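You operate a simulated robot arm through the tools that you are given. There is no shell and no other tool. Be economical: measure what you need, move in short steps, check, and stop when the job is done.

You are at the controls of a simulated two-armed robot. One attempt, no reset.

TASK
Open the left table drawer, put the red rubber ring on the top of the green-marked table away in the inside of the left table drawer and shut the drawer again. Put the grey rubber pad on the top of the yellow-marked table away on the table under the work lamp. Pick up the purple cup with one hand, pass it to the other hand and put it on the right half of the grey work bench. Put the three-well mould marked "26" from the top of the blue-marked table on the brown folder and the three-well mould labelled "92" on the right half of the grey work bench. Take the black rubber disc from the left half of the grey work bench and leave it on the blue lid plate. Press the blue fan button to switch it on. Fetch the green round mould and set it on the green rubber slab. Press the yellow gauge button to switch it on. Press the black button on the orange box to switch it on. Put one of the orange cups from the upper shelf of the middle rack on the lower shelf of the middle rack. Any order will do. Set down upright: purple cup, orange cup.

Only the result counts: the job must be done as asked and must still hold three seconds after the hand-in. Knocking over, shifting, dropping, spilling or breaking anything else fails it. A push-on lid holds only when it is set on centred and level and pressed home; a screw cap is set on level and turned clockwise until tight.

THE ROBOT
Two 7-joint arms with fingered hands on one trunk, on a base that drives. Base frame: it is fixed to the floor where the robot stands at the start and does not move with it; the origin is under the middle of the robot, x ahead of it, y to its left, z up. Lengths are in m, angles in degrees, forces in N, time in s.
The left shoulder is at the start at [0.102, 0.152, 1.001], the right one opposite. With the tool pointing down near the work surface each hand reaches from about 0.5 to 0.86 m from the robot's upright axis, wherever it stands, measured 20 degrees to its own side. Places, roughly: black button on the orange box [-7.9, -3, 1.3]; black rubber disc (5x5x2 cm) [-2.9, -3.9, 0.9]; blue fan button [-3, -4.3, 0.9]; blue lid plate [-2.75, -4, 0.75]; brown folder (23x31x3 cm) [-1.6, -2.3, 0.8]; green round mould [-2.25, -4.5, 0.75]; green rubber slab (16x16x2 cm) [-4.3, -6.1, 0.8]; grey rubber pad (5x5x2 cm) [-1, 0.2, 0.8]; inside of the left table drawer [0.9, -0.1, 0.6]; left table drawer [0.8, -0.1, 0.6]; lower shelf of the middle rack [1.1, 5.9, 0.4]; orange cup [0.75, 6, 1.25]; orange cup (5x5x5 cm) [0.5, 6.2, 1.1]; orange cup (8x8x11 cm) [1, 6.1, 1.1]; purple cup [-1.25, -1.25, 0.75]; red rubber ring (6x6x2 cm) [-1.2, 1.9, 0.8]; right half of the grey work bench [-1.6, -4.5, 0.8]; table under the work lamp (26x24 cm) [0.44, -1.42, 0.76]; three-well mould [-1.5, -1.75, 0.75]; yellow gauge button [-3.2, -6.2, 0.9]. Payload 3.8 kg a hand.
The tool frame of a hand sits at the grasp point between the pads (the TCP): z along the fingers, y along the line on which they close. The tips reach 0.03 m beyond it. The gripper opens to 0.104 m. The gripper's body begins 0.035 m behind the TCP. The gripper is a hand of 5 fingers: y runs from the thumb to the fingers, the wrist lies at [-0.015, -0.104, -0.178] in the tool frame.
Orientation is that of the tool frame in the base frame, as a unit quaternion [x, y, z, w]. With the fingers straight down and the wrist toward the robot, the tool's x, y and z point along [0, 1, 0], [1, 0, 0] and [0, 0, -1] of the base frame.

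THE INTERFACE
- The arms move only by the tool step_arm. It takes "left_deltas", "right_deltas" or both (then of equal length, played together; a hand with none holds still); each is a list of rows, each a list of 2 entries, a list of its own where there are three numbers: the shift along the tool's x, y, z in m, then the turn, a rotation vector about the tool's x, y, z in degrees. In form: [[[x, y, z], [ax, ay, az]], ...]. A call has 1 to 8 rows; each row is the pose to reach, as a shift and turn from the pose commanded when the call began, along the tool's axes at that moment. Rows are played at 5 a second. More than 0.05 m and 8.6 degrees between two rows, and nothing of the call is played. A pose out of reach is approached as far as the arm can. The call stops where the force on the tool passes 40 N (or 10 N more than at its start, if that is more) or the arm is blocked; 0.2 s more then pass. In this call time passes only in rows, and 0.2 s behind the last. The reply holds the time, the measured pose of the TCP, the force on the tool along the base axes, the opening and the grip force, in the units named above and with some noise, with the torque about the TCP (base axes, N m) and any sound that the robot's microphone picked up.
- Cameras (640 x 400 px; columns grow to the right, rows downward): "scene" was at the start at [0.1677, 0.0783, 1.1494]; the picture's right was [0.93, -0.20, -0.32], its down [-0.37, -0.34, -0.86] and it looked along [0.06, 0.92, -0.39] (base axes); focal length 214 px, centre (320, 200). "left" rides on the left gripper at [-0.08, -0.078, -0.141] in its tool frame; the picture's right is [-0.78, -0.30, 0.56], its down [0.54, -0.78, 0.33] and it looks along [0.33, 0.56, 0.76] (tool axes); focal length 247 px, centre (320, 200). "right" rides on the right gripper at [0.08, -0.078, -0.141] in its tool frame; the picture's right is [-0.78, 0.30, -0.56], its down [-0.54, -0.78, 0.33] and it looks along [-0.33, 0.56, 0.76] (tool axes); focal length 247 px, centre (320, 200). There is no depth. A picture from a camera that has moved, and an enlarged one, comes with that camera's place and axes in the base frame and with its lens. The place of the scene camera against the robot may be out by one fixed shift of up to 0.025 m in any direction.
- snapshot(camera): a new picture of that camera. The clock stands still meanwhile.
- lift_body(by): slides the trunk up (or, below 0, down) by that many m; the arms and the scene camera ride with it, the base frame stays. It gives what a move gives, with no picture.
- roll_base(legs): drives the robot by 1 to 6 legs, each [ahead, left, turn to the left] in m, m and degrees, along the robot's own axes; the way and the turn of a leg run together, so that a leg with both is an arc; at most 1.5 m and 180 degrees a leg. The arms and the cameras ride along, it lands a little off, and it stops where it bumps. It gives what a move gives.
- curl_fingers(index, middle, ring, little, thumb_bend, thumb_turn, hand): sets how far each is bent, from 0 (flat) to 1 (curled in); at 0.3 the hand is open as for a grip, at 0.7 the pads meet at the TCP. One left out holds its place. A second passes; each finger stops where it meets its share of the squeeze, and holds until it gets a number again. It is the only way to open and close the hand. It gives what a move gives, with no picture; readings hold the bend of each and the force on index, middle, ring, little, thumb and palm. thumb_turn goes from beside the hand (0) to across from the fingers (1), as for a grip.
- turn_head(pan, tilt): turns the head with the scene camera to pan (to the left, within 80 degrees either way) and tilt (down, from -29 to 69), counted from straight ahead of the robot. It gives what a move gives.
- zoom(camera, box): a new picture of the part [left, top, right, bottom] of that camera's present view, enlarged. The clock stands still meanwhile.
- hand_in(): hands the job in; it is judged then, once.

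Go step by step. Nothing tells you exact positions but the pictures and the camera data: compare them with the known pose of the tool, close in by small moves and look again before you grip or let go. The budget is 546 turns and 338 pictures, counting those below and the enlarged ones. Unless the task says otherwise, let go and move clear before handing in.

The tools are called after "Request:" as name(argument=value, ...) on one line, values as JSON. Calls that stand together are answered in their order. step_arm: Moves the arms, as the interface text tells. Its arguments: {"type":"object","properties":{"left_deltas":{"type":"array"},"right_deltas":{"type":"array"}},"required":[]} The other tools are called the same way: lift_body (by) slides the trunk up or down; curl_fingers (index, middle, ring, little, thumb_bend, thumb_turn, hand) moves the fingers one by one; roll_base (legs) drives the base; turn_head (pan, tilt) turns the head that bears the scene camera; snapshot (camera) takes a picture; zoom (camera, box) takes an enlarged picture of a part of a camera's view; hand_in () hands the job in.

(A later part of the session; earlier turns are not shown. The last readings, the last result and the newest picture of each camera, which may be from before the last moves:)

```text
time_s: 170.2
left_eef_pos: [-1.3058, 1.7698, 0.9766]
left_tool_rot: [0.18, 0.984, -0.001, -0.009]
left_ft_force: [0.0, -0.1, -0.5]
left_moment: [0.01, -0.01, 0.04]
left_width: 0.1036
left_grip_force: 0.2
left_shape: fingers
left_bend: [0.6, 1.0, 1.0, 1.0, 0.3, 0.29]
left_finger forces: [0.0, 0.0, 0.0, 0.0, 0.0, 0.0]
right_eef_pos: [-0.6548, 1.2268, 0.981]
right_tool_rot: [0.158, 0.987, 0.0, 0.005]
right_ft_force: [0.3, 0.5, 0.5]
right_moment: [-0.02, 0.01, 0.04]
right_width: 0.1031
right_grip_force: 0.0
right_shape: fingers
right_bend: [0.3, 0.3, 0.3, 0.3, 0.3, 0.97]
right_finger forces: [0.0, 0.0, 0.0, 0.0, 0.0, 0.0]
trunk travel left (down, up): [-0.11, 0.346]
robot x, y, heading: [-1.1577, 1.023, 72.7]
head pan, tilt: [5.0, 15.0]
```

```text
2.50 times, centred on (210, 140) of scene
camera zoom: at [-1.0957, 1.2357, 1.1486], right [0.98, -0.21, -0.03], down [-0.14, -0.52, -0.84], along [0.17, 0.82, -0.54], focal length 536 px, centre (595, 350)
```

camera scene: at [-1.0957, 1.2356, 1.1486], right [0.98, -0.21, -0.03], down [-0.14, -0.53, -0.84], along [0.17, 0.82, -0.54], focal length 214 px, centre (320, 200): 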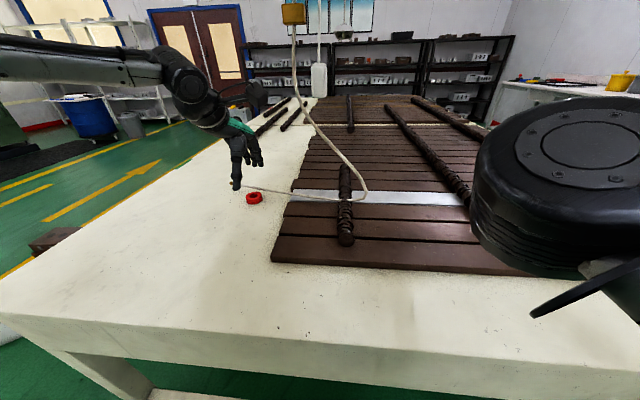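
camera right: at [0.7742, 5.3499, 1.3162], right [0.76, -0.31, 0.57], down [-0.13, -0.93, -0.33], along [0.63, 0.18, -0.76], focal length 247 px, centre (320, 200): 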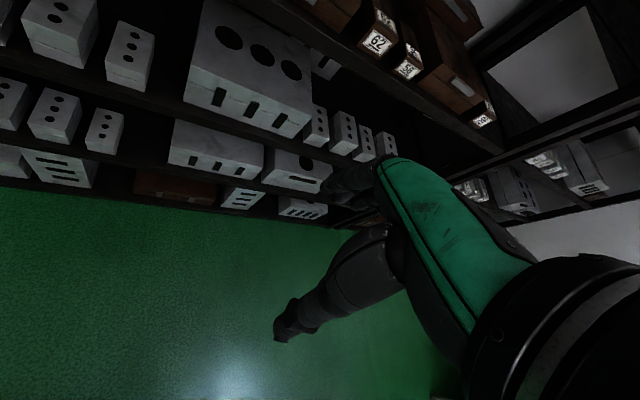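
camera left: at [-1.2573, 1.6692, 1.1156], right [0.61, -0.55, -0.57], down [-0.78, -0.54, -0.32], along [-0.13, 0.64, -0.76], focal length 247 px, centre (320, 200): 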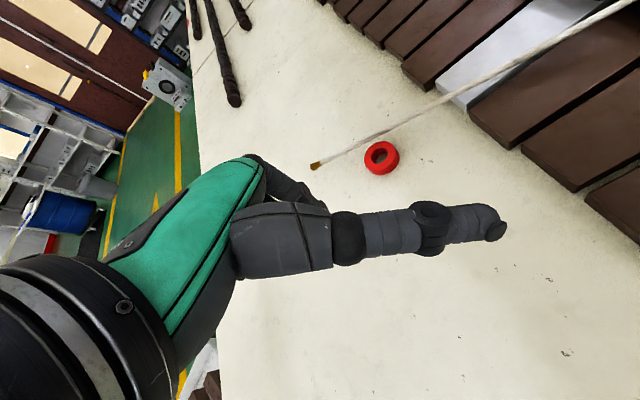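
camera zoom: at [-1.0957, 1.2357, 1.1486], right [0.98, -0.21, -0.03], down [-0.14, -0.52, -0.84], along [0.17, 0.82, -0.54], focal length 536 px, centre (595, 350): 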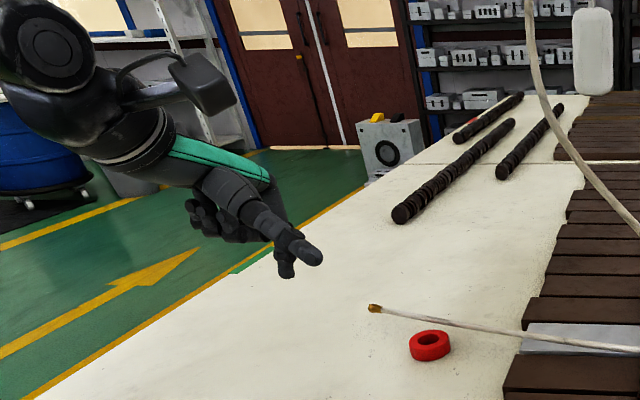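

The thumb is in the way like that. I'll tuck it in.

Request:
curl_fingers(hand="left", index=0.55, middle=1.0, ring=1.0, little=1.0, thumb_bend=1.0, thumb_turn=1.0)

Request:
snapshot(camera="left")

Request:
zoom(camera="scene", box=[130, 60, 290, 220])

```text
time_s: 171.2
left_eef_pos: [-1.3063, 1.7696, 0.9767]
left_tool_rot: [0.18, 0.984, -0.001, -0.009]
left_ft_force: [0.2, 0.4, -0.3]
left_moment: [-0.01, -0.05, 0.0]
left_width: 0.0148
left_grip_force: 0.1
left_shape: fingers
left_bend: [0.48, 1.0, 1.0, 1.0, 0.92, 0.99]
left_finger forces: [0.0, 0.0, 0.1, 0.1, 0.0, 0.0]
right_eef_pos: [-0.654, 1.2277, 0.9812]
right_tool_rot: [0.158, 0.987, 0.0, 0.006]
right_ft_force: [0.1, -0.7, 0.0]
right_moment: [0.03, -0.02, 0.02]
right_width: 0.1031
right_grip_force: 0.0
right_shape: fingers
right_bend: [0.3, 0.3, 0.3, 0.3, 0.3, 0.97]
right_finger forces: [0.0, 0.0, 0.0, 0.0, 0.1, 0.0]
trunk travel left (down, up): [-0.11, 0.346]
robot x, y, heading: [-1.1549, 1.0231, 73.0]
head pan, tilt: [5.0, 15.0]
```

```text
261 pictures are left
camera left: at [-1.2573, 1.6692, 1.1157], right [0.61, -0.55, -0.57], down [-0.78, -0.54, -0.32], along [-0.13, 0.64, -0.76], focal length 247 px, centre (320, 200)
```

left: 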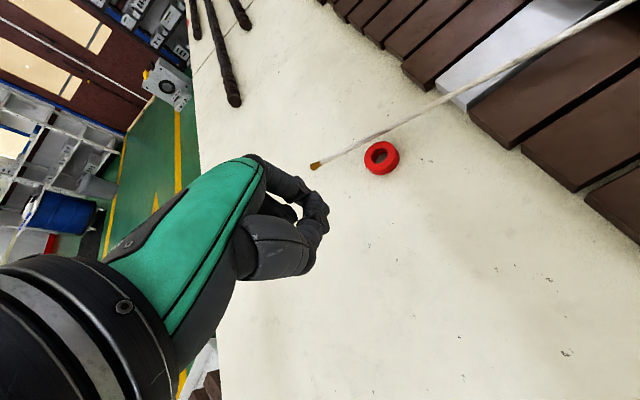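

```text
2.50 times, centred on (210, 140) of scene
camera zoom: at [-1.0957, 1.2356, 1.1487], right [0.98, -0.21, -0.03], down [-0.14, -0.52, -0.84], along [0.17, 0.82, -0.54], focal length 536 px, centre (595, 350)
```

zoom: 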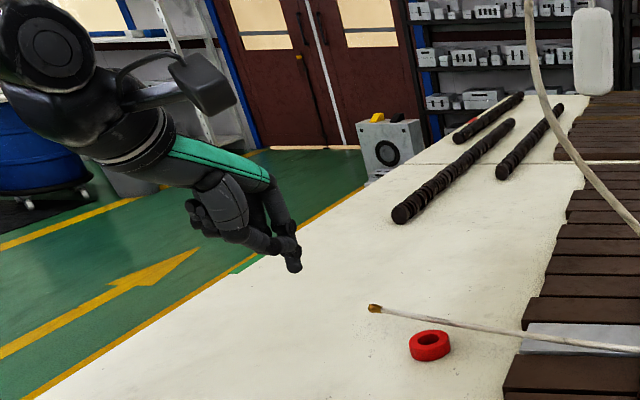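

Request:
step_arm(left_deltas=[[[-0.012, 0.04, 0.025], [0, 0, 0]], [[-0.025, 0.08, 0.045], [0, 0, 0]], [[-0.037, 0.12, 0.065], [0, 0, 0]], [[-0.05, 0.162, 0.075], [0, 0, 0]], [[-0.05, 0.162, 0.11], [0, 0, 0]]])

Request:
snapshot(camera="left")

Request:
zoom(camera="scene", box=[190, 120, 310, 240])

```text
time_s: 172.4
left_eef_pos: [-1.2224, 1.8672, 0.8619]
left_tool_rot: [0.179, 0.984, -0.002, -0.009]
left_ft_force: [0.1, 0.4, -0.7]
left_moment: [0.02, -0.01, 0.02]
left_width: 0.0152
left_grip_force: 0.0
left_shape: fingers
left_bend: [0.47, 1.0, 1.0, 1.0, 0.92, 0.99]
left_finger forces: [0.0, 0.0, 0.0, 0.0, 0.1, 0.1]
left hand out of reach, approached as far as the arm can: row 4, 5
right_eef_pos: [-0.6557, 1.2281, 0.9805]
right_tool_rot: [0.158, 0.987, -0.001, 0.006]
right_ft_force: [-1.2, 0.3, 0.1]
right_moment: [0.0, 0.01, 0.01]
right_width: 0.1029
right_grip_force: 0.1
right_shape: fingers
right_bend: [0.3, 0.3, 0.3, 0.3, 0.3, 0.97]
right_finger forces: [0.0, 0.1, 0.0, 0.0, 0.0, 0.1]
trunk travel left (down, up): [-0.11, 0.346]
robot x, y, heading: [-1.1568, 1.0242, 73.0]
head pan, tilt: [5.0, 15.0]
```

```text
259 pictures are left
camera left: at [-1.1733, 1.7672, 1.0017], right [0.61, -0.55, -0.57], down [-0.78, -0.54, -0.32], along [-0.13, 0.64, -0.76], focal length 247 px, centre (320, 200)
```

left: 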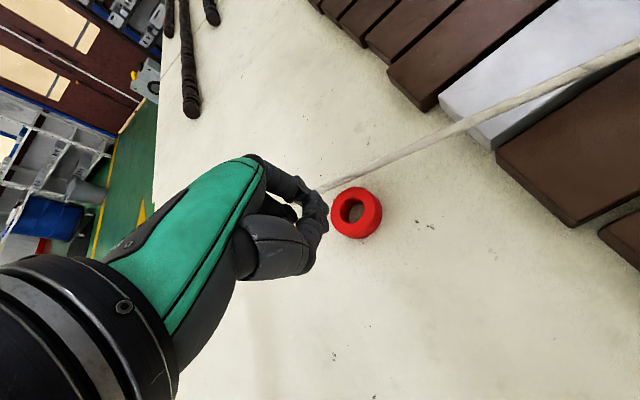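

```text
3.33 times, centred on (250, 180) of scene
camera zoom: at [-1.0959, 1.2358, 1.1486], right [0.98, -0.21, -0.03], down [-0.14, -0.53, -0.84], along [0.17, 0.82, -0.54], focal length 715 px, centre (553, 267)
```

zoom: 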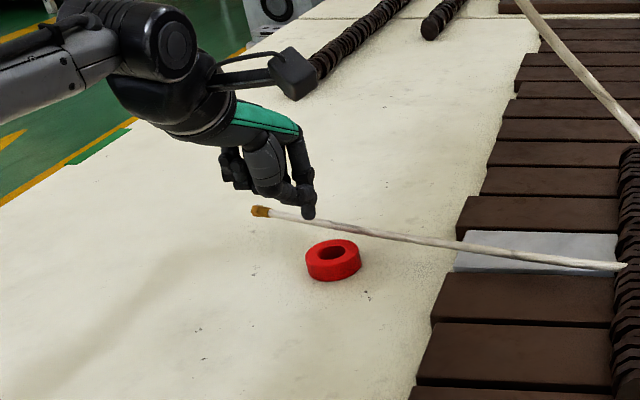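

I need the base a little nearer. Raising the hand first.

Request:
step_arm(left_deltas=[[[0, -0.03, -0.03], [0, 0, 0]], [[0, -0.06, -0.06], [0, 0, 0]], [[0, -0.1, -0.08], [0, 0, 0]]])

Request:
roll_base(legs=[[0.12, 0.0, 0]])

Request:
snapshot(camera="left")

```text
time_s: 173.2
left_eef_pos: [-1.2533, 1.7731, 0.9464]
left_tool_rot: [0.18, 0.984, -0.001, -0.009]
left_ft_force: [0.2, -0.8, 0.2]
left_moment: [0.02, -0.03, 0.01]
left_width: 0.0156
left_grip_force: 0.1
left_shape: fingers
left_bend: [0.47, 1.0, 1.0, 1.0, 0.92, 0.99]
left_finger forces: [0.0, 0.1, 0.1, 0.0, 0.1, 0.1]
right_eef_pos: [-0.655, 1.2262, 0.9823]
right_tool_rot: [0.158, 0.987, 0.0, 0.006]
right_ft_force: [-0.5, -0.3, 0.0]
right_moment: [-0.02, 0.01, 0.01]
right_width: 0.1031
right_grip_force: 0.0
right_shape: fingers
right_bend: [0.3, 0.3, 0.3, 0.3, 0.3, 0.97]
right_finger forces: [0.1, 0.1, 0.0, 0.0, 0.0, 0.1]
trunk travel left (down, up): [-0.11, 0.346]
robot x, y, heading: [-1.1553, 1.0233, 73.1]
head pan, tilt: [5.0, 15.0]
```

```text
time_s: 174.4
left_eef_pos: [-1.217, 1.8912, 0.9427]
left_tool_rot: [0.179, 0.984, -0.004, -0.01]
left_ft_force: [-0.1, 0.4, 0.7]
left_moment: [-0.02, -0.01, 0.0]
left_width: 0.0155
left_grip_force: 0.0
left_shape: fingers
left_bend: [0.47, 1.0, 1.0, 1.0, 0.92, 0.99]
left_finger forces: [0.1, 0.0, 0.0, 0.0, 0.0, 0.0]
right_eef_pos: [-0.6175, 1.3447, 0.9784]
right_tool_rot: [0.157, 0.988, -0.001, 0.005]
right_ft_force: [-1.0, 0.5, 0.3]
right_moment: [0.02, 0.0, 0.03]
right_width: 0.103
right_grip_force: 0.1
right_shape: fingers
right_bend: [0.3, 0.3, 0.3, 0.3, 0.3, 0.97]
right_finger forces: [0.0, 0.1, 0.0, 0.1, 0.0, 0.0]
trunk travel left (down, up): [-0.11, 0.346]
robot x, y, heading: [-1.1237, 1.135, 73.0]
head pan, tilt: [5.0, 15.0]
```

```text
257 pictures are left
camera left: at [-1.1668, 1.7912, 1.0832], right [0.61, -0.55, -0.57], down [-0.78, -0.54, -0.31], along [-0.13, 0.64, -0.76], focal length 247 px, centre (320, 200)
```

left: 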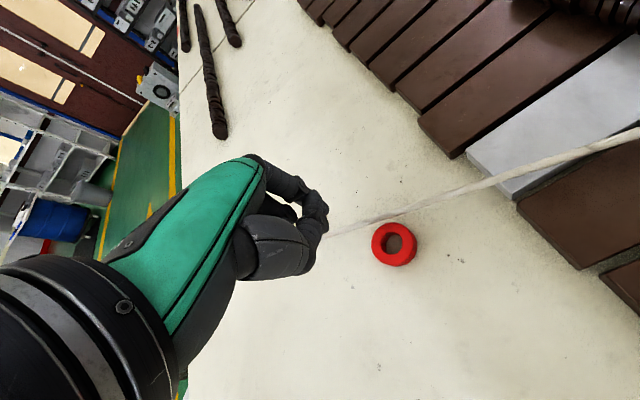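

Request:
step_arm(left_deltas=[[[-0.013, 0.017, 0.03], [0, 0, 0]], [[-0.013, 0.017, 0.07], [0, 0, 0]], [[-0.013, 0.017, 0.105], [0, 0, 0]]])

Request:
zoom(camera="left", box=[240, 150, 440, 300])

Request:
zoom(camera="scene", box=[210, 150, 330, 270])

```text
time_s: 175.2
left_eef_pos: [-1.2011, 1.9019, 0.8401]
left_tool_rot: [0.179, 0.984, -0.003, -0.009]
left_ft_force: [0.2, 0.6, -0.7]
left_moment: [0.01, 0.0, -0.01]
left_width: 0.0159
left_grip_force: 0.0
left_shape: fingers
left_bend: [0.47, 1.0, 1.0, 1.0, 0.92, 0.99]
left_finger forces: [0.1, 0.0, 0.1, 0.0, 0.0, 0.0]
right_eef_pos: [-0.617, 1.3452, 0.9791]
right_tool_rot: [0.157, 0.988, -0.002, 0.004]
right_ft_force: [-0.5, 0.4, 0.3]
right_moment: [0.01, 0.0, -0.02]
right_width: 0.1031
right_grip_force: 0.0
right_shape: fingers
right_bend: [0.3, 0.3, 0.3, 0.3, 0.3, 0.97]
right_finger forces: [0.0, 0.1, 0.1, 0.0, 0.0, 0.1]
trunk travel left (down, up): [-0.11, 0.346]
robot x, y, heading: [-1.122, 1.1395, 73.0]
head pan, tilt: [5.0, 15.0]
```

```text
2.67 times, centred on (340, 225) of left
camera zoom: at [-1.1507, 1.8015, 0.9792], right [0.61, -0.55, -0.57], down [-0.78, -0.54, -0.32], along [-0.13, 0.64, -0.76], focal length 659 px, centre (267, 133)
```

zoom: 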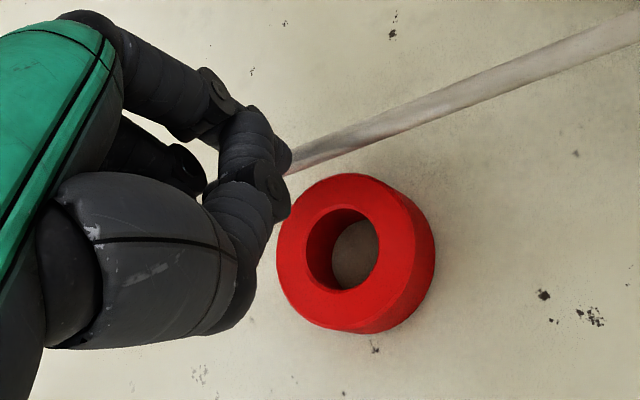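

```text
3.33 times, centred on (270, 210) of scene
camera zoom: at [-1.0571, 1.3541, 1.1527], right [0.97, -0.22, -0.02], down [-0.13, -0.48, -0.87], along [0.18, 0.85, -0.5], focal length 715 px, centre (487, 167)
```

zoom: 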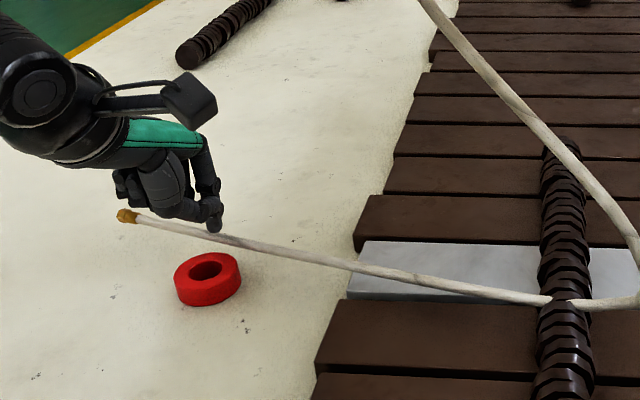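

The fist would come too near the hose. From the table's west side the right hand can take the ring with its fingers lying along the hose. I'll raise and tuck the left hand and drive round.

Request:
step_arm(left_deltas=[[[0, -0.02, -0.04], [0, 0, 0]], [[0, -0.05, -0.08], [0, 0, 0]], [[0, -0.09, -0.11], [0, 0, 0]], [[0, -0.135, -0.13], [0, 0, 0]], [[0, -0.18, -0.15], [0, 0, 0]], [[0, -0.225, -0.16], [0, 0, 0]], [[0, -0.25, -0.17], [0, 0, 0]]])

Request:
curl_fingers(hand="left", index=0.3, middle=0.3, ring=0.3, little=0.3, thumb_bend=0.3)

Request:
roll_base(legs=[[-0.17, 0.1, 0], [0, 1.05, 0]])

Request:
snapshot(camera="scene")

```text
time_s: 176.8
left_eef_pos: [-1.2824, 1.669, 1.0133]
left_tool_rot: [0.179, 0.984, -0.002, -0.01]
left_ft_force: [-1.0, -0.5, -0.9]
left_moment: [0.0, -0.01, -0.05]
left_width: 0.0156
left_grip_force: 0.1
left_shape: fingers
left_bend: [0.47, 1.0, 1.0, 1.0, 0.93, 0.99]
left_finger forces: [0.0, 0.1, 0.0, 0.0, 0.1, 0.0]
right_eef_pos: [-0.6185, 1.3446, 0.9795]
right_tool_rot: [0.157, 0.988, -0.001, 0.005]
right_ft_force: [-0.4, -0.4, 0.3]
right_moment: [-0.02, 0.02, -0.04]
right_width: 0.103
right_grip_force: 0.0
right_shape: fingers
right_bend: [0.3, 0.3, 0.3, 0.3, 0.3, 0.97]
right_finger forces: [0.0, 0.1, 0.0, 0.0, 0.0, 0.1]
trunk travel left (down, up): [-0.11, 0.346]
robot x, y, heading: [-1.123, 1.1378, 72.9]
head pan, tilt: [5.0, 15.0]
```

```text
time_s: 177.8
left_eef_pos: [-1.2842, 1.6701, 1.0127]
left_tool_rot: [0.179, 0.984, -0.003, -0.009]
left_ft_force: [-0.4, -0.9, -0.8]
left_moment: [0.01, 0.01, 0.03]
left_width: 0.1025
left_grip_force: 0.1
left_shape: fingers
left_bend: [0.3, 0.3, 0.3, 0.3, 0.3, 0.98]
left_finger forces: [0.1, 0.1, 0.0, 0.1, 0.0, 0.0]
right_eef_pos: [-0.6183, 1.3444, 0.9795]
right_tool_rot: [0.157, 0.988, -0.001, 0.005]
right_ft_force: [-1.5, 0.1, -0.7]
right_moment: [-0.02, 0.0, 0.02]
right_width: 0.1031
right_grip_force: 0.2
right_shape: fingers
right_bend: [0.3, 0.3, 0.3, 0.3, 0.3, 0.97]
right_finger forces: [0.0, 0.0, 0.0, 0.0, 0.0, 0.0]
trunk travel left (down, up): [-0.11, 0.346]
robot x, y, heading: [-1.123, 1.1394, 73.2]
head pan, tilt: [5.0, 15.0]
```

```text
time_s: 184.6
left_eef_pos: [-2.4892, 1.8222, 1.0137]
left_tool_rot: [0.162, 0.987, -0.002, -0.009]
left_ft_force: [0.0, 0.1, -0.6]
left_moment: [0.01, 0.0, 0.01]
left_width: 0.1027
left_grip_force: 0.1
left_shape: fingers
left_bend: [0.3, 0.3, 0.3, 0.3, 0.3, 0.98]
left_finger forces: [0.0, 0.1, 0.0, 0.1, 0.0, 0.0]
right_eef_pos: [-1.8123, 1.5212, 0.9815]
right_tool_rot: [0.139, 0.99, 0.0, 0.006]
right_ft_force: [-0.7, 0.0, -0.8]
right_moment: [0.03, 0.03, -0.01]
right_width: 0.1032
right_grip_force: 0.0
right_shape: fingers
right_bend: [0.3, 0.3, 0.3, 0.3, 0.3, 0.97]
right_finger forces: [0.1, 0.0, 0.0, 0.0, 0.0, 0.1]
trunk travel left (down, up): [-0.11, 0.346]
robot x, y, heading: [-2.3074, 1.3009, 75.0]
head pan, tilt: [5.0, 15.0]
```

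```text
254 pictures are left
camera scene: at [-2.2537, 1.5132, 1.1487], right [0.98, -0.18, -0.03], down [-0.12, -0.53, -0.84], along [0.14, 0.83, -0.54], focal length 214 px, centre (320, 200)
```

scene: 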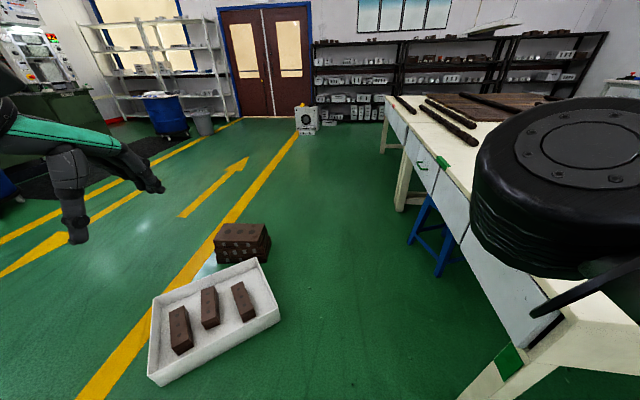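

The west aisle is too narrow (tray, stool). I'll go back to the south side and use a forward-tilted index–thumb pinch on the ring's near wall, which stays clear of the hose.

Request:
roll_base(legs=[[0, -1.186, 0], [0.14, 0, -2]])

Request:
curl_fingers(hand="left", index=0.55, middle=1.0, ring=1.0, little=1.0, thumb_bend=0.55)

Request:
snapshot(camera="left")

Request:
zoom(camera="scene", box=[130, 60, 330, 260])

```text
time_s: 191.6
left_eef_pos: [-1.2677, 1.6549, 1.0126]
left_tool_rot: [0.174, 0.985, -0.003, -0.01]
left_ft_force: [-0.2, -0.6, 0.4]
left_moment: [-0.01, -0.01, 0.01]
left_width: 0.1026
left_grip_force: 0.0
left_shape: fingers
left_bend: [0.3, 0.3, 0.3, 0.3, 0.3, 0.98]
left_finger forces: [0.1, 0.1, 0.0, 0.0, 0.0, 0.0]
right_eef_pos: [-0.5985, 1.3357, 0.9796]
right_tool_rot: [0.154, 0.988, -0.001, 0.004]
right_ft_force: [0.0, 0.4, 0.9]
right_moment: [0.01, 0.0, 0.01]
right_width: 0.1029
right_grip_force: 0.1
right_shape: fingers
right_bend: [0.3, 0.3, 0.3, 0.3, 0.3, 0.97]
right_finger forces: [0.0, 0.0, 0.0, 0.0, 0.1, 0.1]
trunk travel left (down, up): [-0.11, 0.346]
robot x, y, heading: [-1.1011, 1.1231, 73.6]
head pan, tilt: [5.0, 15.0]
```

```text
time_s: 192.6
left_eef_pos: [-1.2667, 1.6545, 1.0128]
left_tool_rot: [0.175, 0.984, -0.002, -0.01]
left_ft_force: [0.2, 0.1, 0.4]
left_moment: [-0.01, 0.01, -0.02]
left_width: 0.0394
left_grip_force: 0.0
left_shape: fingers
left_bend: [0.55, 1.0, 1.0, 1.0, 0.55, 1.0]
left_finger forces: [0.0, 0.0, 0.0, 0.1, 0.0, 0.1]
right_eef_pos: [-0.5973, 1.3354, 0.9799]
right_tool_rot: [0.152, 0.988, -0.001, 0.005]
right_ft_force: [0.2, -0.2, -0.3]
right_moment: [0.0, 0.03, 0.02]
right_width: 0.1029
right_grip_force: 0.0
right_shape: fingers
right_bend: [0.3, 0.3, 0.3, 0.3, 0.3, 0.97]
right_finger forces: [0.0, 0.0, 0.0, 0.0, 0.0, 0.1]
trunk travel left (down, up): [-0.11, 0.346]
robot x, y, heading: [-1.0996, 1.1227, 73.4]
head pan, tilt: [5.0, 15.0]
```

```text
253 pictures are left
camera left: at [-1.2162, 1.5549, 1.1523], right [0.62, -0.55, -0.57], down [-0.78, -0.55, -0.32], along [-0.14, 0.63, -0.76], focal length 247 px, centre (320, 200)
```

left: 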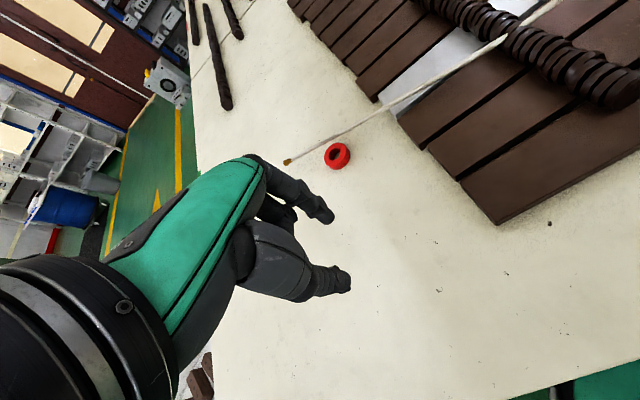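

```text
2.00 times, centred on (230, 160) of scene
camera zoom: at [-1.0377, 1.3407, 1.1532], right [0.98, -0.22, -0.02], down [-0.13, -0.48, -0.87], along [0.18, 0.85, -0.49], focal length 429 px, centre (500, 280)
```

zoom: 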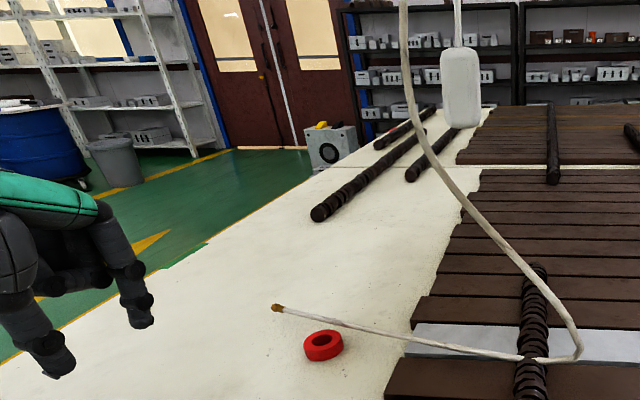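

Request:
step_arm(left_deltas=[[[0.005, 0.04, 0.02], [0, 0, 0]], [[0.01, 0.08, 0.04], [0, 0, 0]], [[0.014, 0.12, 0.06], [0, 0, 0]], [[0.018, 0.155, 0.08], [0, 0, 0]], [[0.022, 0.19, 0.1], [0, 0, 0]], [[0.025, 0.222, 0.12], [0, 0, 0]], [[0.0275, 0.2376, 0.15], [0, 0, 0]]])

Request:
zoom(camera="left", box=[240, 150, 440, 300])

Request:
zoom(camera="scene", box=[210, 150, 330, 270])

```text
time_s: 194.2
left_eef_pos: [-1.2141, 1.8904, 0.8637]
left_tool_rot: [0.175, 0.984, -0.002, -0.009]
left_ft_force: [-0.7, 0.3, -0.2]
left_moment: [0.01, 0.0, -0.03]
left_width: 0.0391
left_grip_force: 0.1
left_shape: fingers
left_bend: [0.55, 1.0, 1.0, 1.0, 0.55, 1.0]
left_finger forces: [0.0, 0.1, 0.1, 0.0, 0.0, 0.1]
right_eef_pos: [-0.5986, 1.3357, 0.9789]
right_tool_rot: [0.152, 0.988, -0.002, 0.005]
right_ft_force: [-0.3, 0.1, 0.5]
right_moment: [0.0, 0.01, 0.0]
right_width: 0.1029
right_grip_force: 0.1
right_shape: fingers
right_bend: [0.3, 0.3, 0.3, 0.3, 0.3, 0.97]
right_finger forces: [0.1, 0.1, 0.0, 0.0, 0.1, 0.0]
trunk travel left (down, up): [-0.11, 0.346]
robot x, y, heading: [-1.1015, 1.123, 73.5]
head pan, tilt: [5.0, 15.0]
```

```text
2.67 times, centred on (340, 225) of left
camera zoom: at [-1.1636, 1.7912, 1.0033], right [0.62, -0.55, -0.57], down [-0.78, -0.55, -0.32], along [-0.14, 0.64, -0.76], focal length 659 px, centre (267, 133)
```

zoom: 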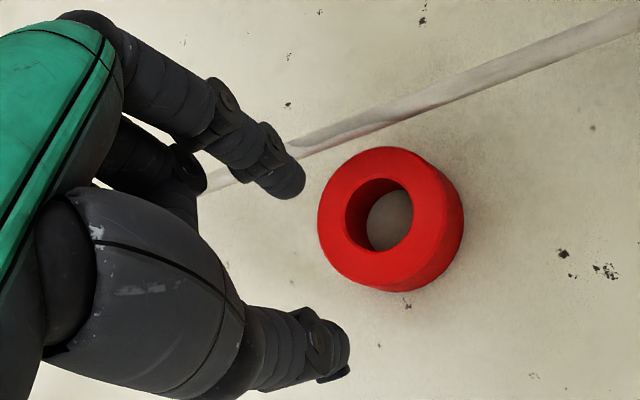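

```text
3.33 times, centred on (270, 210) of scene
camera zoom: at [-1.0382, 1.3407, 1.1532], right [0.98, -0.21, -0.02], down [-0.13, -0.48, -0.87], along [0.17, 0.85, -0.49], focal length 715 px, centre (487, 167)
```

zoom: 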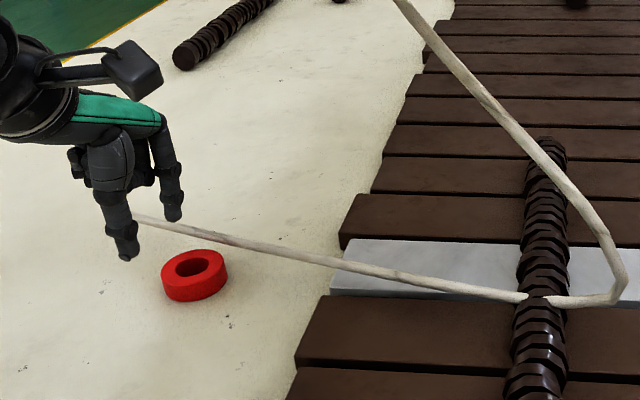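

Request:
step_arm(left_deltas=[[[0.0, 0.0, 0.025], [0, 0, 0]], [[0.0, 0.0, 0.046], [0, 0, 0]]])

Request:
zoom(camera="left", box=[240, 150, 440, 300])

Request:
zoom(camera="scene", box=[210, 150, 330, 270])

```text
time_s: 194.8
left_eef_pos: [-1.2148, 1.8872, 0.8169]
left_tool_rot: [0.174, 0.985, -0.003, -0.01]
left_ft_force: [0.2, -0.4, 0.2]
left_moment: [0.02, 0.03, -0.02]
left_width: 0.0392
left_grip_force: 0.0
left_shape: fingers
left_bend: [0.55, 1.0, 1.0, 1.0, 0.55, 1.0]
left_finger forces: [0.0, 0.0, 0.1, 0.1, 0.1, 0.0]
right_eef_pos: [-0.5993, 1.3351, 0.9794]
right_tool_rot: [0.153, 0.988, -0.002, 0.004]
right_ft_force: [-0.1, 0.8, -0.5]
right_moment: [-0.03, 0.0, 0.02]
right_width: 0.103
right_grip_force: 0.0
right_shape: fingers
right_bend: [0.3, 0.3, 0.3, 0.3, 0.3, 0.97]
right_finger forces: [0.0, 0.1, 0.0, 0.0, 0.1, 0.1]
trunk travel left (down, up): [-0.11, 0.346]
robot x, y, heading: [-1.0979, 1.1267, 73.5]
head pan, tilt: [5.0, 15.0]
```

```text
2.67 times, centred on (340, 225) of left
camera zoom: at [-1.1644, 1.7871, 0.9566], right [0.62, -0.55, -0.57], down [-0.78, -0.55, -0.32], along [-0.14, 0.63, -0.76], focal length 659 px, centre (267, 133)
```

zoom: 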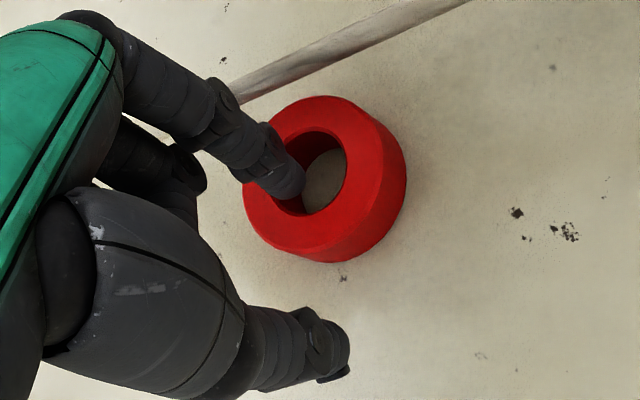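

```text
3.33 times, centred on (270, 210) of scene
camera zoom: at [-1.038, 1.3406, 1.1533], right [0.98, -0.21, -0.02], down [-0.13, -0.48, -0.87], along [0.18, 0.85, -0.49], focal length 715 px, centre (487, 167)
```

zoom: 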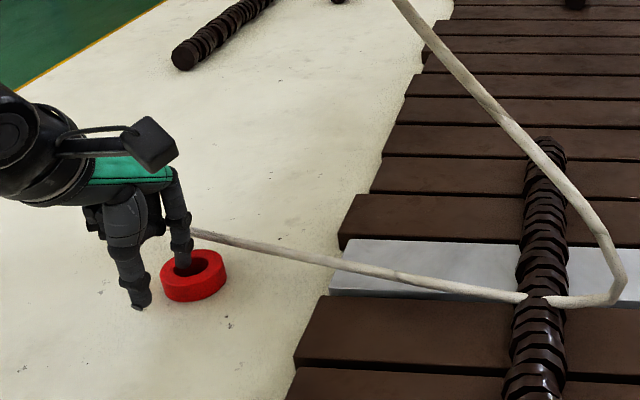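

The index tip is right over the hole. A small shift right and then down.

Request:
step_arm(left_deltas=[[[-0.006, 0.0, 0.0], [0, 0, 0]], [[-0.006, 0.0, 0.014], [0, 0, 0]], [[-0.006, 0.0, 0.026], [0, 0, 0]]])

Request:
zoom(camera="left", box=[240, 150, 440, 300])

Request:
zoom(camera="scene", box=[210, 180, 290, 260])

```text
time_s: 195.6
left_eef_pos: [-1.207, 1.8874, 0.7996]
left_tool_rot: [0.173, 0.985, 0.005, -0.008]
left_ft_force: [-3.9, 1.9, 30.4]
left_moment: [0.67, -0.4, 0.1]
left_width: 0.0357
left_grip_force: 15.2
left_shape: fingers
left_bend: [0.57, 1.0, 1.0, 1.0, 0.55, 1.0]
left_finger forces: [29.8, 0.1, 0.0, 0.0, 0.9, 0.1]
right_eef_pos: [-0.598, 1.3343, 0.9798]
right_tool_rot: [0.154, 0.988, -0.001, 0.004]
right_ft_force: [-0.4, 0.5, 0.2]
right_moment: [0.0, 0.03, -0.02]
right_width: 0.1033
right_grip_force: 0.0
right_shape: fingers
right_bend: [0.3, 0.3, 0.3, 0.3, 0.3, 0.97]
right_finger forces: [0.0, 0.1, 0.1, 0.1, 0.0, 0.0]
trunk travel left (down, up): [-0.11, 0.346]
robot x, y, heading: [-1.1016, 1.1238, 73.7]
head pan, tilt: [5.0, 15.0]
```

```text
2.67 times, centred on (340, 225) of left
camera zoom: at [-1.1577, 1.7853, 0.9367], right [0.62, -0.54, -0.57], down [-0.77, -0.54, -0.33], along [-0.14, 0.65, -0.75], focal length 659 px, centre (267, 133)
```

zoom: 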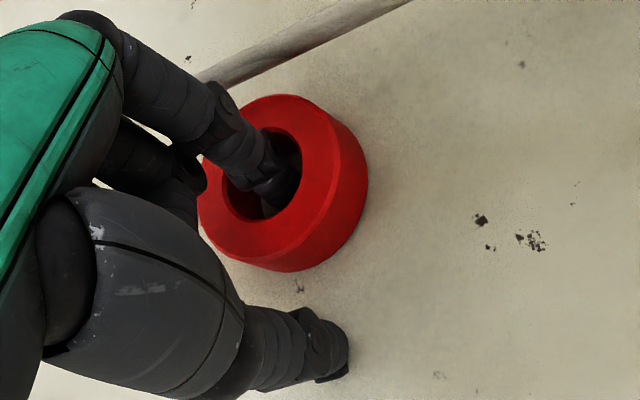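

```text
5.00 times, centred on (250, 220) of scene
camera zoom: at [-1.0346, 1.3386, 1.1543], right [0.97, -0.23, -0.02], down [-0.13, -0.47, -0.87], along [0.19, 0.85, -0.49], focal length 1072 px, centre (670, 100)
```

zoom: 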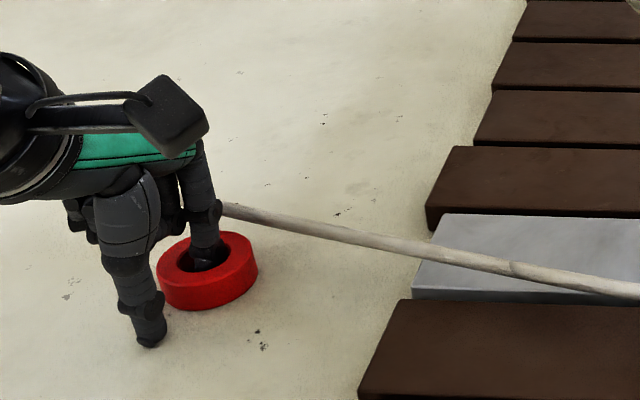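

The index is in the hole and touching the table. I'll ease up and pinch.

Request:
step_arm(left_deltas=[[[0.0, 0.0, -0.011], [0, 0, 0]]])

Request:
curl_fingers(hand="left", index=0.65, thumb_bend=0.75)

Request:
zoom(camera="left", box=[240, 150, 440, 300])

Request:
zoom(camera="scene", box=[210, 180, 290, 260])

```text
time_s: 196.0
left_eef_pos: [-1.2098, 1.8825, 0.7988]
left_tool_rot: [0.175, 0.985, -0.005, -0.01]
left_ft_force: [-1.5, 1.8, 8.0]
left_moment: [0.23, -0.11, 0.02]
left_width: 0.0407
left_grip_force: 3.9
left_shape: fingers
left_bend: [0.53, 1.0, 1.0, 1.0, 0.55, 1.0]
left_finger forces: [7.4, 0.0, 0.1, 0.1, 0.0, 0.0]
right_eef_pos: [-0.5982, 1.3347, 0.9794]
right_tool_rot: [0.154, 0.988, -0.002, 0.003]
right_ft_force: [-1.2, 0.9, 0.6]
right_moment: [-0.02, 0.01, -0.02]
right_width: 0.1032
right_grip_force: 0.1
right_shape: fingers
right_bend: [0.3, 0.3, 0.3, 0.3, 0.3, 0.97]
right_finger forces: [0.0, 0.2, 0.1, 0.0, 0.0, 0.0]
trunk travel left (down, up): [-0.11, 0.346]
robot x, y, heading: [-1.1033, 1.1245, 73.6]
head pan, tilt: [5.0, 15.0]
```

```text
time_s: 197.0
left_eef_pos: [-1.2101, 1.8837, 0.8002]
left_tool_rot: [0.175, 0.985, -0.003, -0.011]
left_ft_force: [-0.2, -0.1, 0.8]
left_moment: [0.02, -0.03, -0.02]
left_width: 0.0091
left_grip_force: 3.7
left_shape: fingers
left_bend: [0.62, 1.0, 1.0, 1.0, 0.72, 1.0]
left_finger forces: [3.3, 0.0, 0.1, 0.1, 3.9, 0.0]
right_eef_pos: [-0.5989, 1.3357, 0.9788]
right_tool_rot: [0.153, 0.988, -0.002, 0.005]
right_ft_force: [0.0, 0.4, 0.8]
right_moment: [0.02, -0.02, 0.02]
right_width: 0.103
right_grip_force: 0.0
right_shape: fingers
right_bend: [0.3, 0.3, 0.3, 0.3, 0.3, 0.97]
right_finger forces: [0.0, 0.0, 0.0, 0.1, 0.0, 0.0]
trunk travel left (down, up): [-0.11, 0.346]
robot x, y, heading: [-1.1005, 1.1232, 73.4]
head pan, tilt: [5.0, 15.0]
```

```text
2.67 times, centred on (340, 225) of left
camera zoom: at [-1.1595, 1.7843, 0.941], right [0.62, -0.55, -0.57], down [-0.78, -0.55, -0.32], along [-0.14, 0.63, -0.76], focal length 659 px, centre (267, 133)
```

zoom: 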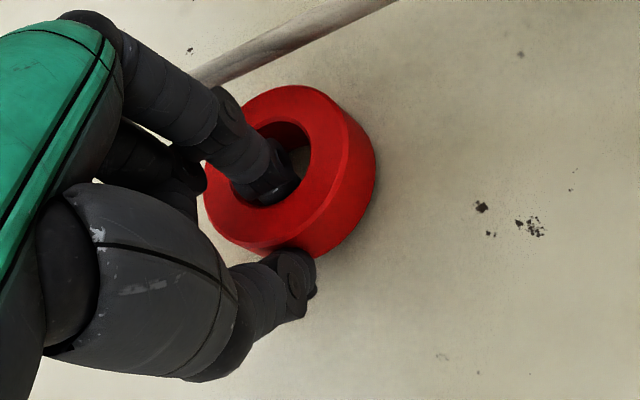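

```text
5.00 times, centred on (250, 220) of scene
camera zoom: at [-1.0381, 1.3402, 1.1533], right [0.98, -0.22, -0.02], down [-0.13, -0.48, -0.87], along [0.18, 0.85, -0.49], focal length 1072 px, centre (670, 100)
```

zoom: 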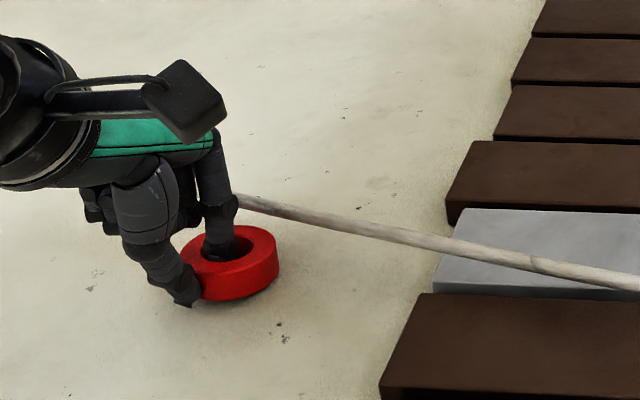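

The near wall is pinched. I'll tighten and lift gently, moving back from the hose.

Request:
curl_fingers(hand="left", index=0.85, thumb_bend=0.9)

Request:
step_arm(left_deltas=[[[0.0, -0.02, -0.003], [0, 0, 0]], [[0.0, -0.05, -0.012], [0, 0, 0]], [[0.0, -0.08, -0.04], [0, 0, 0]], [[0.0, -0.1, -0.08], [0, 0, 0]]])

Request:
zoom(camera="left", box=[240, 150, 440, 300])

Request:
zoom(camera="scene", box=[170, 150, 330, 310])

```text
time_s: 198.0
left_eef_pos: [-1.211, 1.8845, 0.8023]
left_tool_rot: [0.174, 0.985, -0.003, -0.011]
left_ft_force: [-2.7, -2.1, 3.0]
left_moment: [0.13, -0.04, 0.05]
left_width: 0.0069
left_grip_force: 14.7
left_shape: fingers
left_bend: [0.74, 1.0, 1.0, 1.0, 0.8, 1.0]
left_finger forces: [13.1, 0.1, 0.0, 0.1, 16.0, 0.1]
right_eef_pos: [-0.5991, 1.3357, 0.9805]
right_tool_rot: [0.152, 0.988, -0.001, 0.005]
right_ft_force: [-0.7, -0.1, -0.5]
right_moment: [-0.01, -0.02, -0.01]
right_width: 0.1033
right_grip_force: 0.1
right_shape: fingers
right_bend: [0.3, 0.3, 0.3, 0.3, 0.3, 0.97]
right_finger forces: [0.0, 0.1, 0.0, 0.0, 0.1, 0.0]
trunk travel left (down, up): [-0.11, 0.346]
robot x, y, heading: [-1.0991, 1.1245, 73.3]
head pan, tilt: [5.0, 15.0]
```

```text
time_s: 199.0
left_eef_pos: [-1.2427, 1.7921, 0.8794]
left_tool_rot: [0.173, 0.985, -0.002, -0.01]
left_ft_force: [-0.2, 0.2, -0.5]
left_moment: [-0.01, 0.01, 0.02]
left_width: 0.0068
left_grip_force: 15.8
left_shape: fingers
left_bend: [0.74, 1.0, 1.0, 1.0, 0.82, 1.0]
left_finger forces: [16.3, 0.1, 0.0, 0.0, 15.6, 0.0]
right_eef_pos: [-0.5988, 1.3345, 0.9806]
right_tool_rot: [0.153, 0.988, -0.002, 0.005]
right_ft_force: [-0.4, -0.5, 0.5]
right_moment: [0.02, -0.02, -0.02]
right_width: 0.1031
right_grip_force: 0.0
right_shape: fingers
right_bend: [0.3, 0.3, 0.3, 0.3, 0.3, 0.97]
right_finger forces: [0.0, 0.1, 0.1, 0.0, 0.1, 0.1]
trunk travel left (down, up): [-0.11, 0.346]
robot x, y, heading: [-1.1004, 1.1222, 73.4]
head pan, tilt: [5.0, 15.0]
```

```text
2.67 times, centred on (340, 225) of left
camera zoom: at [-1.1908, 1.6909, 1.0193], right [0.62, -0.55, -0.57], down [-0.78, -0.55, -0.31], along [-0.14, 0.64, -0.76], focal length 659 px, centre (267, 133)
```

zoom: 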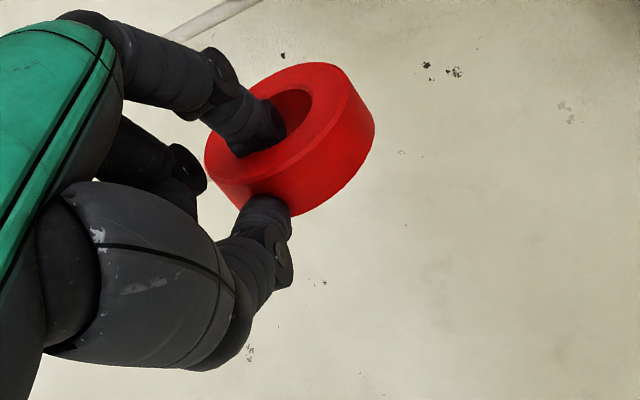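

```text
2.50 times, centred on (250, 230) of scene
camera zoom: at [-1.0379, 1.3399, 1.1534], right [0.98, -0.22, -0.02], down [-0.13, -0.48, -0.87], along [0.18, 0.85, -0.49], focal length 536 px, centre (495, 125)
```

zoom: 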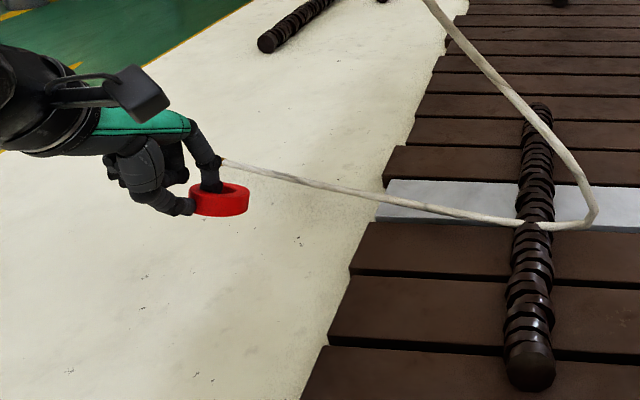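

The ring is in the left hand. I'll raise it and drive back to the drawer, turning right to face it.

Request:
step_arm(left_deltas=[[[0.0, -0.03, -0.04], [0, 0, 0]], [[0.0, -0.06, -0.08], [0, 0, 0]], [[0.0, -0.09, -0.12], [0, 0, 0]], [[0.0, -0.12, -0.15], [0, 0, 0]]])

Request:
roll_base(legs=[[-0.2, -0.2, 0], [0, -1.3, 0], [0, 0, -45], [0, 0, -45.4]])

Request:
turn_head(pan=0, tilt=25)

Request:
snapshot(camera="scene")

```text
time_s: 200.0
left_eef_pos: [-1.2816, 1.6781, 1.0316]
left_tool_rot: [0.174, 0.985, -0.004, -0.011]
left_ft_force: [0.7, -0.8, -0.7]
left_moment: [0.01, 0.02, -0.02]
left_width: 0.0067
left_grip_force: 15.8
left_shape: fingers
left_bend: [0.74, 1.0, 1.0, 1.0, 0.82, 1.0]
left_finger forces: [16.3, 0.0, 0.1, 0.0, 15.8, 0.0]
right_eef_pos: [-0.5983, 1.3354, 0.9788]
right_tool_rot: [0.152, 0.988, -0.002, 0.005]
right_ft_force: [-0.3, -0.4, -0.5]
right_moment: [-0.01, 0.0, 0.01]
right_width: 0.103
right_grip_force: 0.0
right_shape: fingers
right_bend: [0.3, 0.3, 0.3, 0.3, 0.3, 0.97]
right_finger forces: [0.0, 0.1, 0.0, 0.1, 0.0, 0.0]
trunk travel left (down, up): [-0.11, 0.346]
robot x, y, heading: [-1.102, 1.1243, 73.7]
head pan, tilt: [5.0, 15.0]
```

```text
time_s: 212.2
left_eef_pos: [0.8167, 0.6456, 1.0335]
left_tool_rot: [0.829, 0.559, 0.006, -0.007]
left_ft_force: [-0.4, 0.0, 0.0]
left_moment: [0.03, 0.06, -0.03]
left_width: 0.0067
left_grip_force: 16.2
left_shape: fingers
left_bend: [0.74, 1.0, 1.0, 1.0, 0.82, 1.0]
left_finger forces: [16.2, 0.0, 0.0, 0.0, 15.5, 0.0]
right_eef_pos: [0.4517, -0.0259, 0.9807]
right_tool_rot: [0.816, 0.577, -0.004, 0.004]
right_ft_force: [-1.0, -0.1, 0.0]
right_moment: [-0.01, 0.0, -0.02]
right_width: 0.1029
right_grip_force: 0.0
right_shape: fingers
right_bend: [0.3, 0.3, 0.3, 0.3, 0.3, 0.97]
right_finger forces: [0.0, 0.0, 0.1, 0.0, 0.0, 0.0]
trunk travel left (down, up): [-0.11, 0.346]
robot x, y, heading: [0.2605, 0.4806, -18.6]
head pan, tilt: [5.0, 15.0]
```

```text
time_s: 212.9
left_eef_pos: [0.8177, 0.6473, 1.0331]
left_tool_rot: [0.829, 0.559, 0.006, -0.007]
left_ft_force: [0.3, 0.0, -1.9]
left_moment: [0.02, 0.0, -0.06]
left_width: 0.0064
left_grip_force: 15.5
left_shape: fingers
left_bend: [0.74, 1.0, 1.0, 1.0, 0.82, 1.0]
left_finger forces: [16.2, 0.0, 0.1, 0.0, 15.5, 0.0]
right_eef_pos: [0.4505, -0.0246, 0.9813]
right_tool_rot: [0.817, 0.577, -0.004, 0.003]
right_ft_force: [-0.3, -0.3, -0.2]
right_moment: [-0.02, -0.02, -0.02]
right_width: 0.1032
right_grip_force: 0.0
right_shape: fingers
right_bend: [0.3, 0.3, 0.3, 0.3, 0.3, 0.97]
right_finger forces: [0.0, 0.0, 0.1, 0.0, 0.0, 0.0]
trunk travel left (down, up): [-0.11, 0.346]
robot x, y, heading: [0.2608, 0.4825, -18.3]
head pan, tilt: [0.0, 25.0]
```

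```text
241 pictures are left
camera scene: at [0.475, 0.3971, 1.1335], right [-0.32, -0.95, 0.0], down [-0.65, 0.22, -0.73], along [0.7, -0.23, -0.68], focal length 214 px, centre (320, 200)
```

scene: 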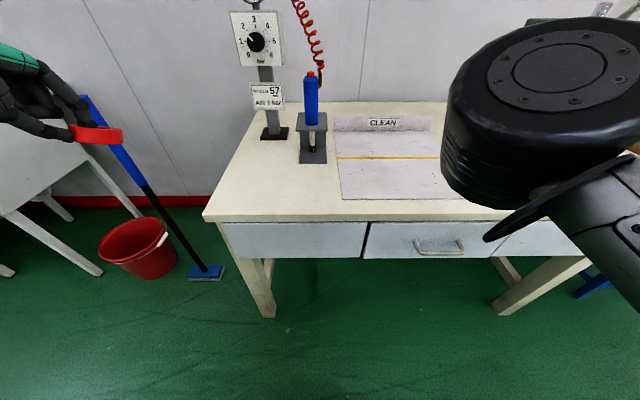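

Request:
roll_base(legs=[[0, -0.16, 0]])

Request:
step_arm(right_deltas=[[[0.024, 0.0, 0.02], [-8, 0, 0]], [[0.048, 0.0, 0.055], [-16, 0, 0]], [[0.072, 0.0, 0.09], [-24, 0, 0]], [[0.096, 0.01, 0.13], [-32, 0, 0]], [[0.12, 0.02, 0.17], [-40, 0, 0]], [[0.144, 0.03, 0.21], [-48, 0, 0]], [[0.168, 0.04, 0.245], [-56, 0, 0]], [[0.19, 0.05, 0.28], [-64, 0, 0]]])

Request:
snapshot(camera="scene")

Request:
snapshot(camera="right")

```text
time_s: 214.3
left_eef_pos: [0.7654, 0.4924, 1.0342]
left_tool_rot: [0.83, 0.558, 0.007, -0.007]
left_ft_force: [0.4, 0.2, -0.7]
left_moment: [0.04, 0.0, 0.0]
left_width: 0.0066
left_grip_force: 15.4
left_shape: fingers
left_bend: [0.74, 1.0, 1.0, 1.0, 0.82, 1.0]
left_finger forces: [16.2, 0.1, 0.1, 0.0, 15.5, 0.0]
right_eef_pos: [0.4001, -0.1783, 0.9807]
right_tool_rot: [0.817, 0.576, -0.004, 0.003]
right_ft_force: [0.5, 0.1, -0.2]
right_moment: [-0.01, 0.0, 0.0]
right_width: 0.1032
right_grip_force: 0.1
right_shape: fingers
right_bend: [0.3, 0.3, 0.3, 0.3, 0.3, 0.97]
right_finger forces: [0.0, 0.1, 0.0, 0.1, 0.1, 0.0]
trunk travel left (down, up): [-0.11, 0.346]
robot x, y, heading: [0.2103, 0.3294, -18.8]
head pan, tilt: [0.0, 25.0]
```

```text
time_s: 216.1
left_eef_pos: [0.7677, 0.493, 1.0307]
left_tool_rot: [0.829, 0.559, 0.004, -0.007]
left_ft_force: [0.1, 0.1, 0.6]
left_moment: [0.0, 0.03, -0.01]
left_width: 0.0066
left_grip_force: 15.6
left_shape: fingers
left_bend: [0.74, 1.0, 1.0, 1.0, 0.82, 1.0]
left_finger forces: [16.3, 0.0, 0.1, 0.0, 15.5, 0.0]
right_eef_pos: [0.556, -0.1128, 0.6475]
right_tool_rot: [0.69, 0.491, 0.302, 0.437]
right_ft_force: [0.0, -0.3, 0.0]
right_moment: [-0.03, 0.04, -0.02]
right_width: 0.1031
right_grip_force: 0.1
right_shape: fingers
right_bend: [0.3, 0.3, 0.3, 0.3, 0.3, 0.97]
right_finger forces: [0.1, 0.0, 0.0, 0.1, 0.0, 0.0]
right hand out of reach, approached as far as the arm can: row 1, 2, 3, 4, 5, 6, 7, 8
trunk travel left (down, up): [-0.11, 0.346]
robot x, y, heading: [0.2103, 0.3314, -18.3]
head pan, tilt: [0.0, 25.0]
```

```text
240 pictures are left
camera scene: at [0.4245, 0.2447, 1.1333], right [-0.32, -0.95, 0.0], down [-0.65, 0.22, -0.73], along [0.69, -0.23, -0.68], focal length 214 px, centre (320, 200)
```

scene: 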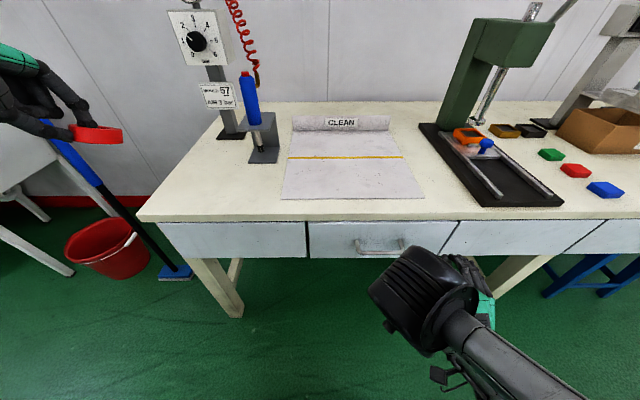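

```text
239 pictures are left
camera right: at [0.4303, 0.0174, 0.6363], right [-0.61, -0.6, 0.52], down [-0.22, -0.5, -0.84], along [0.76, -0.62, 0.17], focal length 247 px, centre (320, 200)
```

right: 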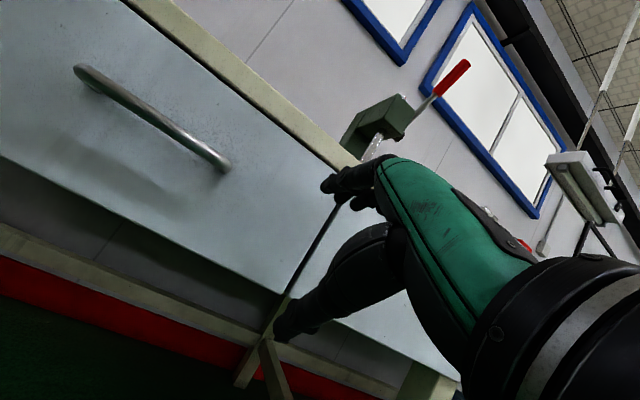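

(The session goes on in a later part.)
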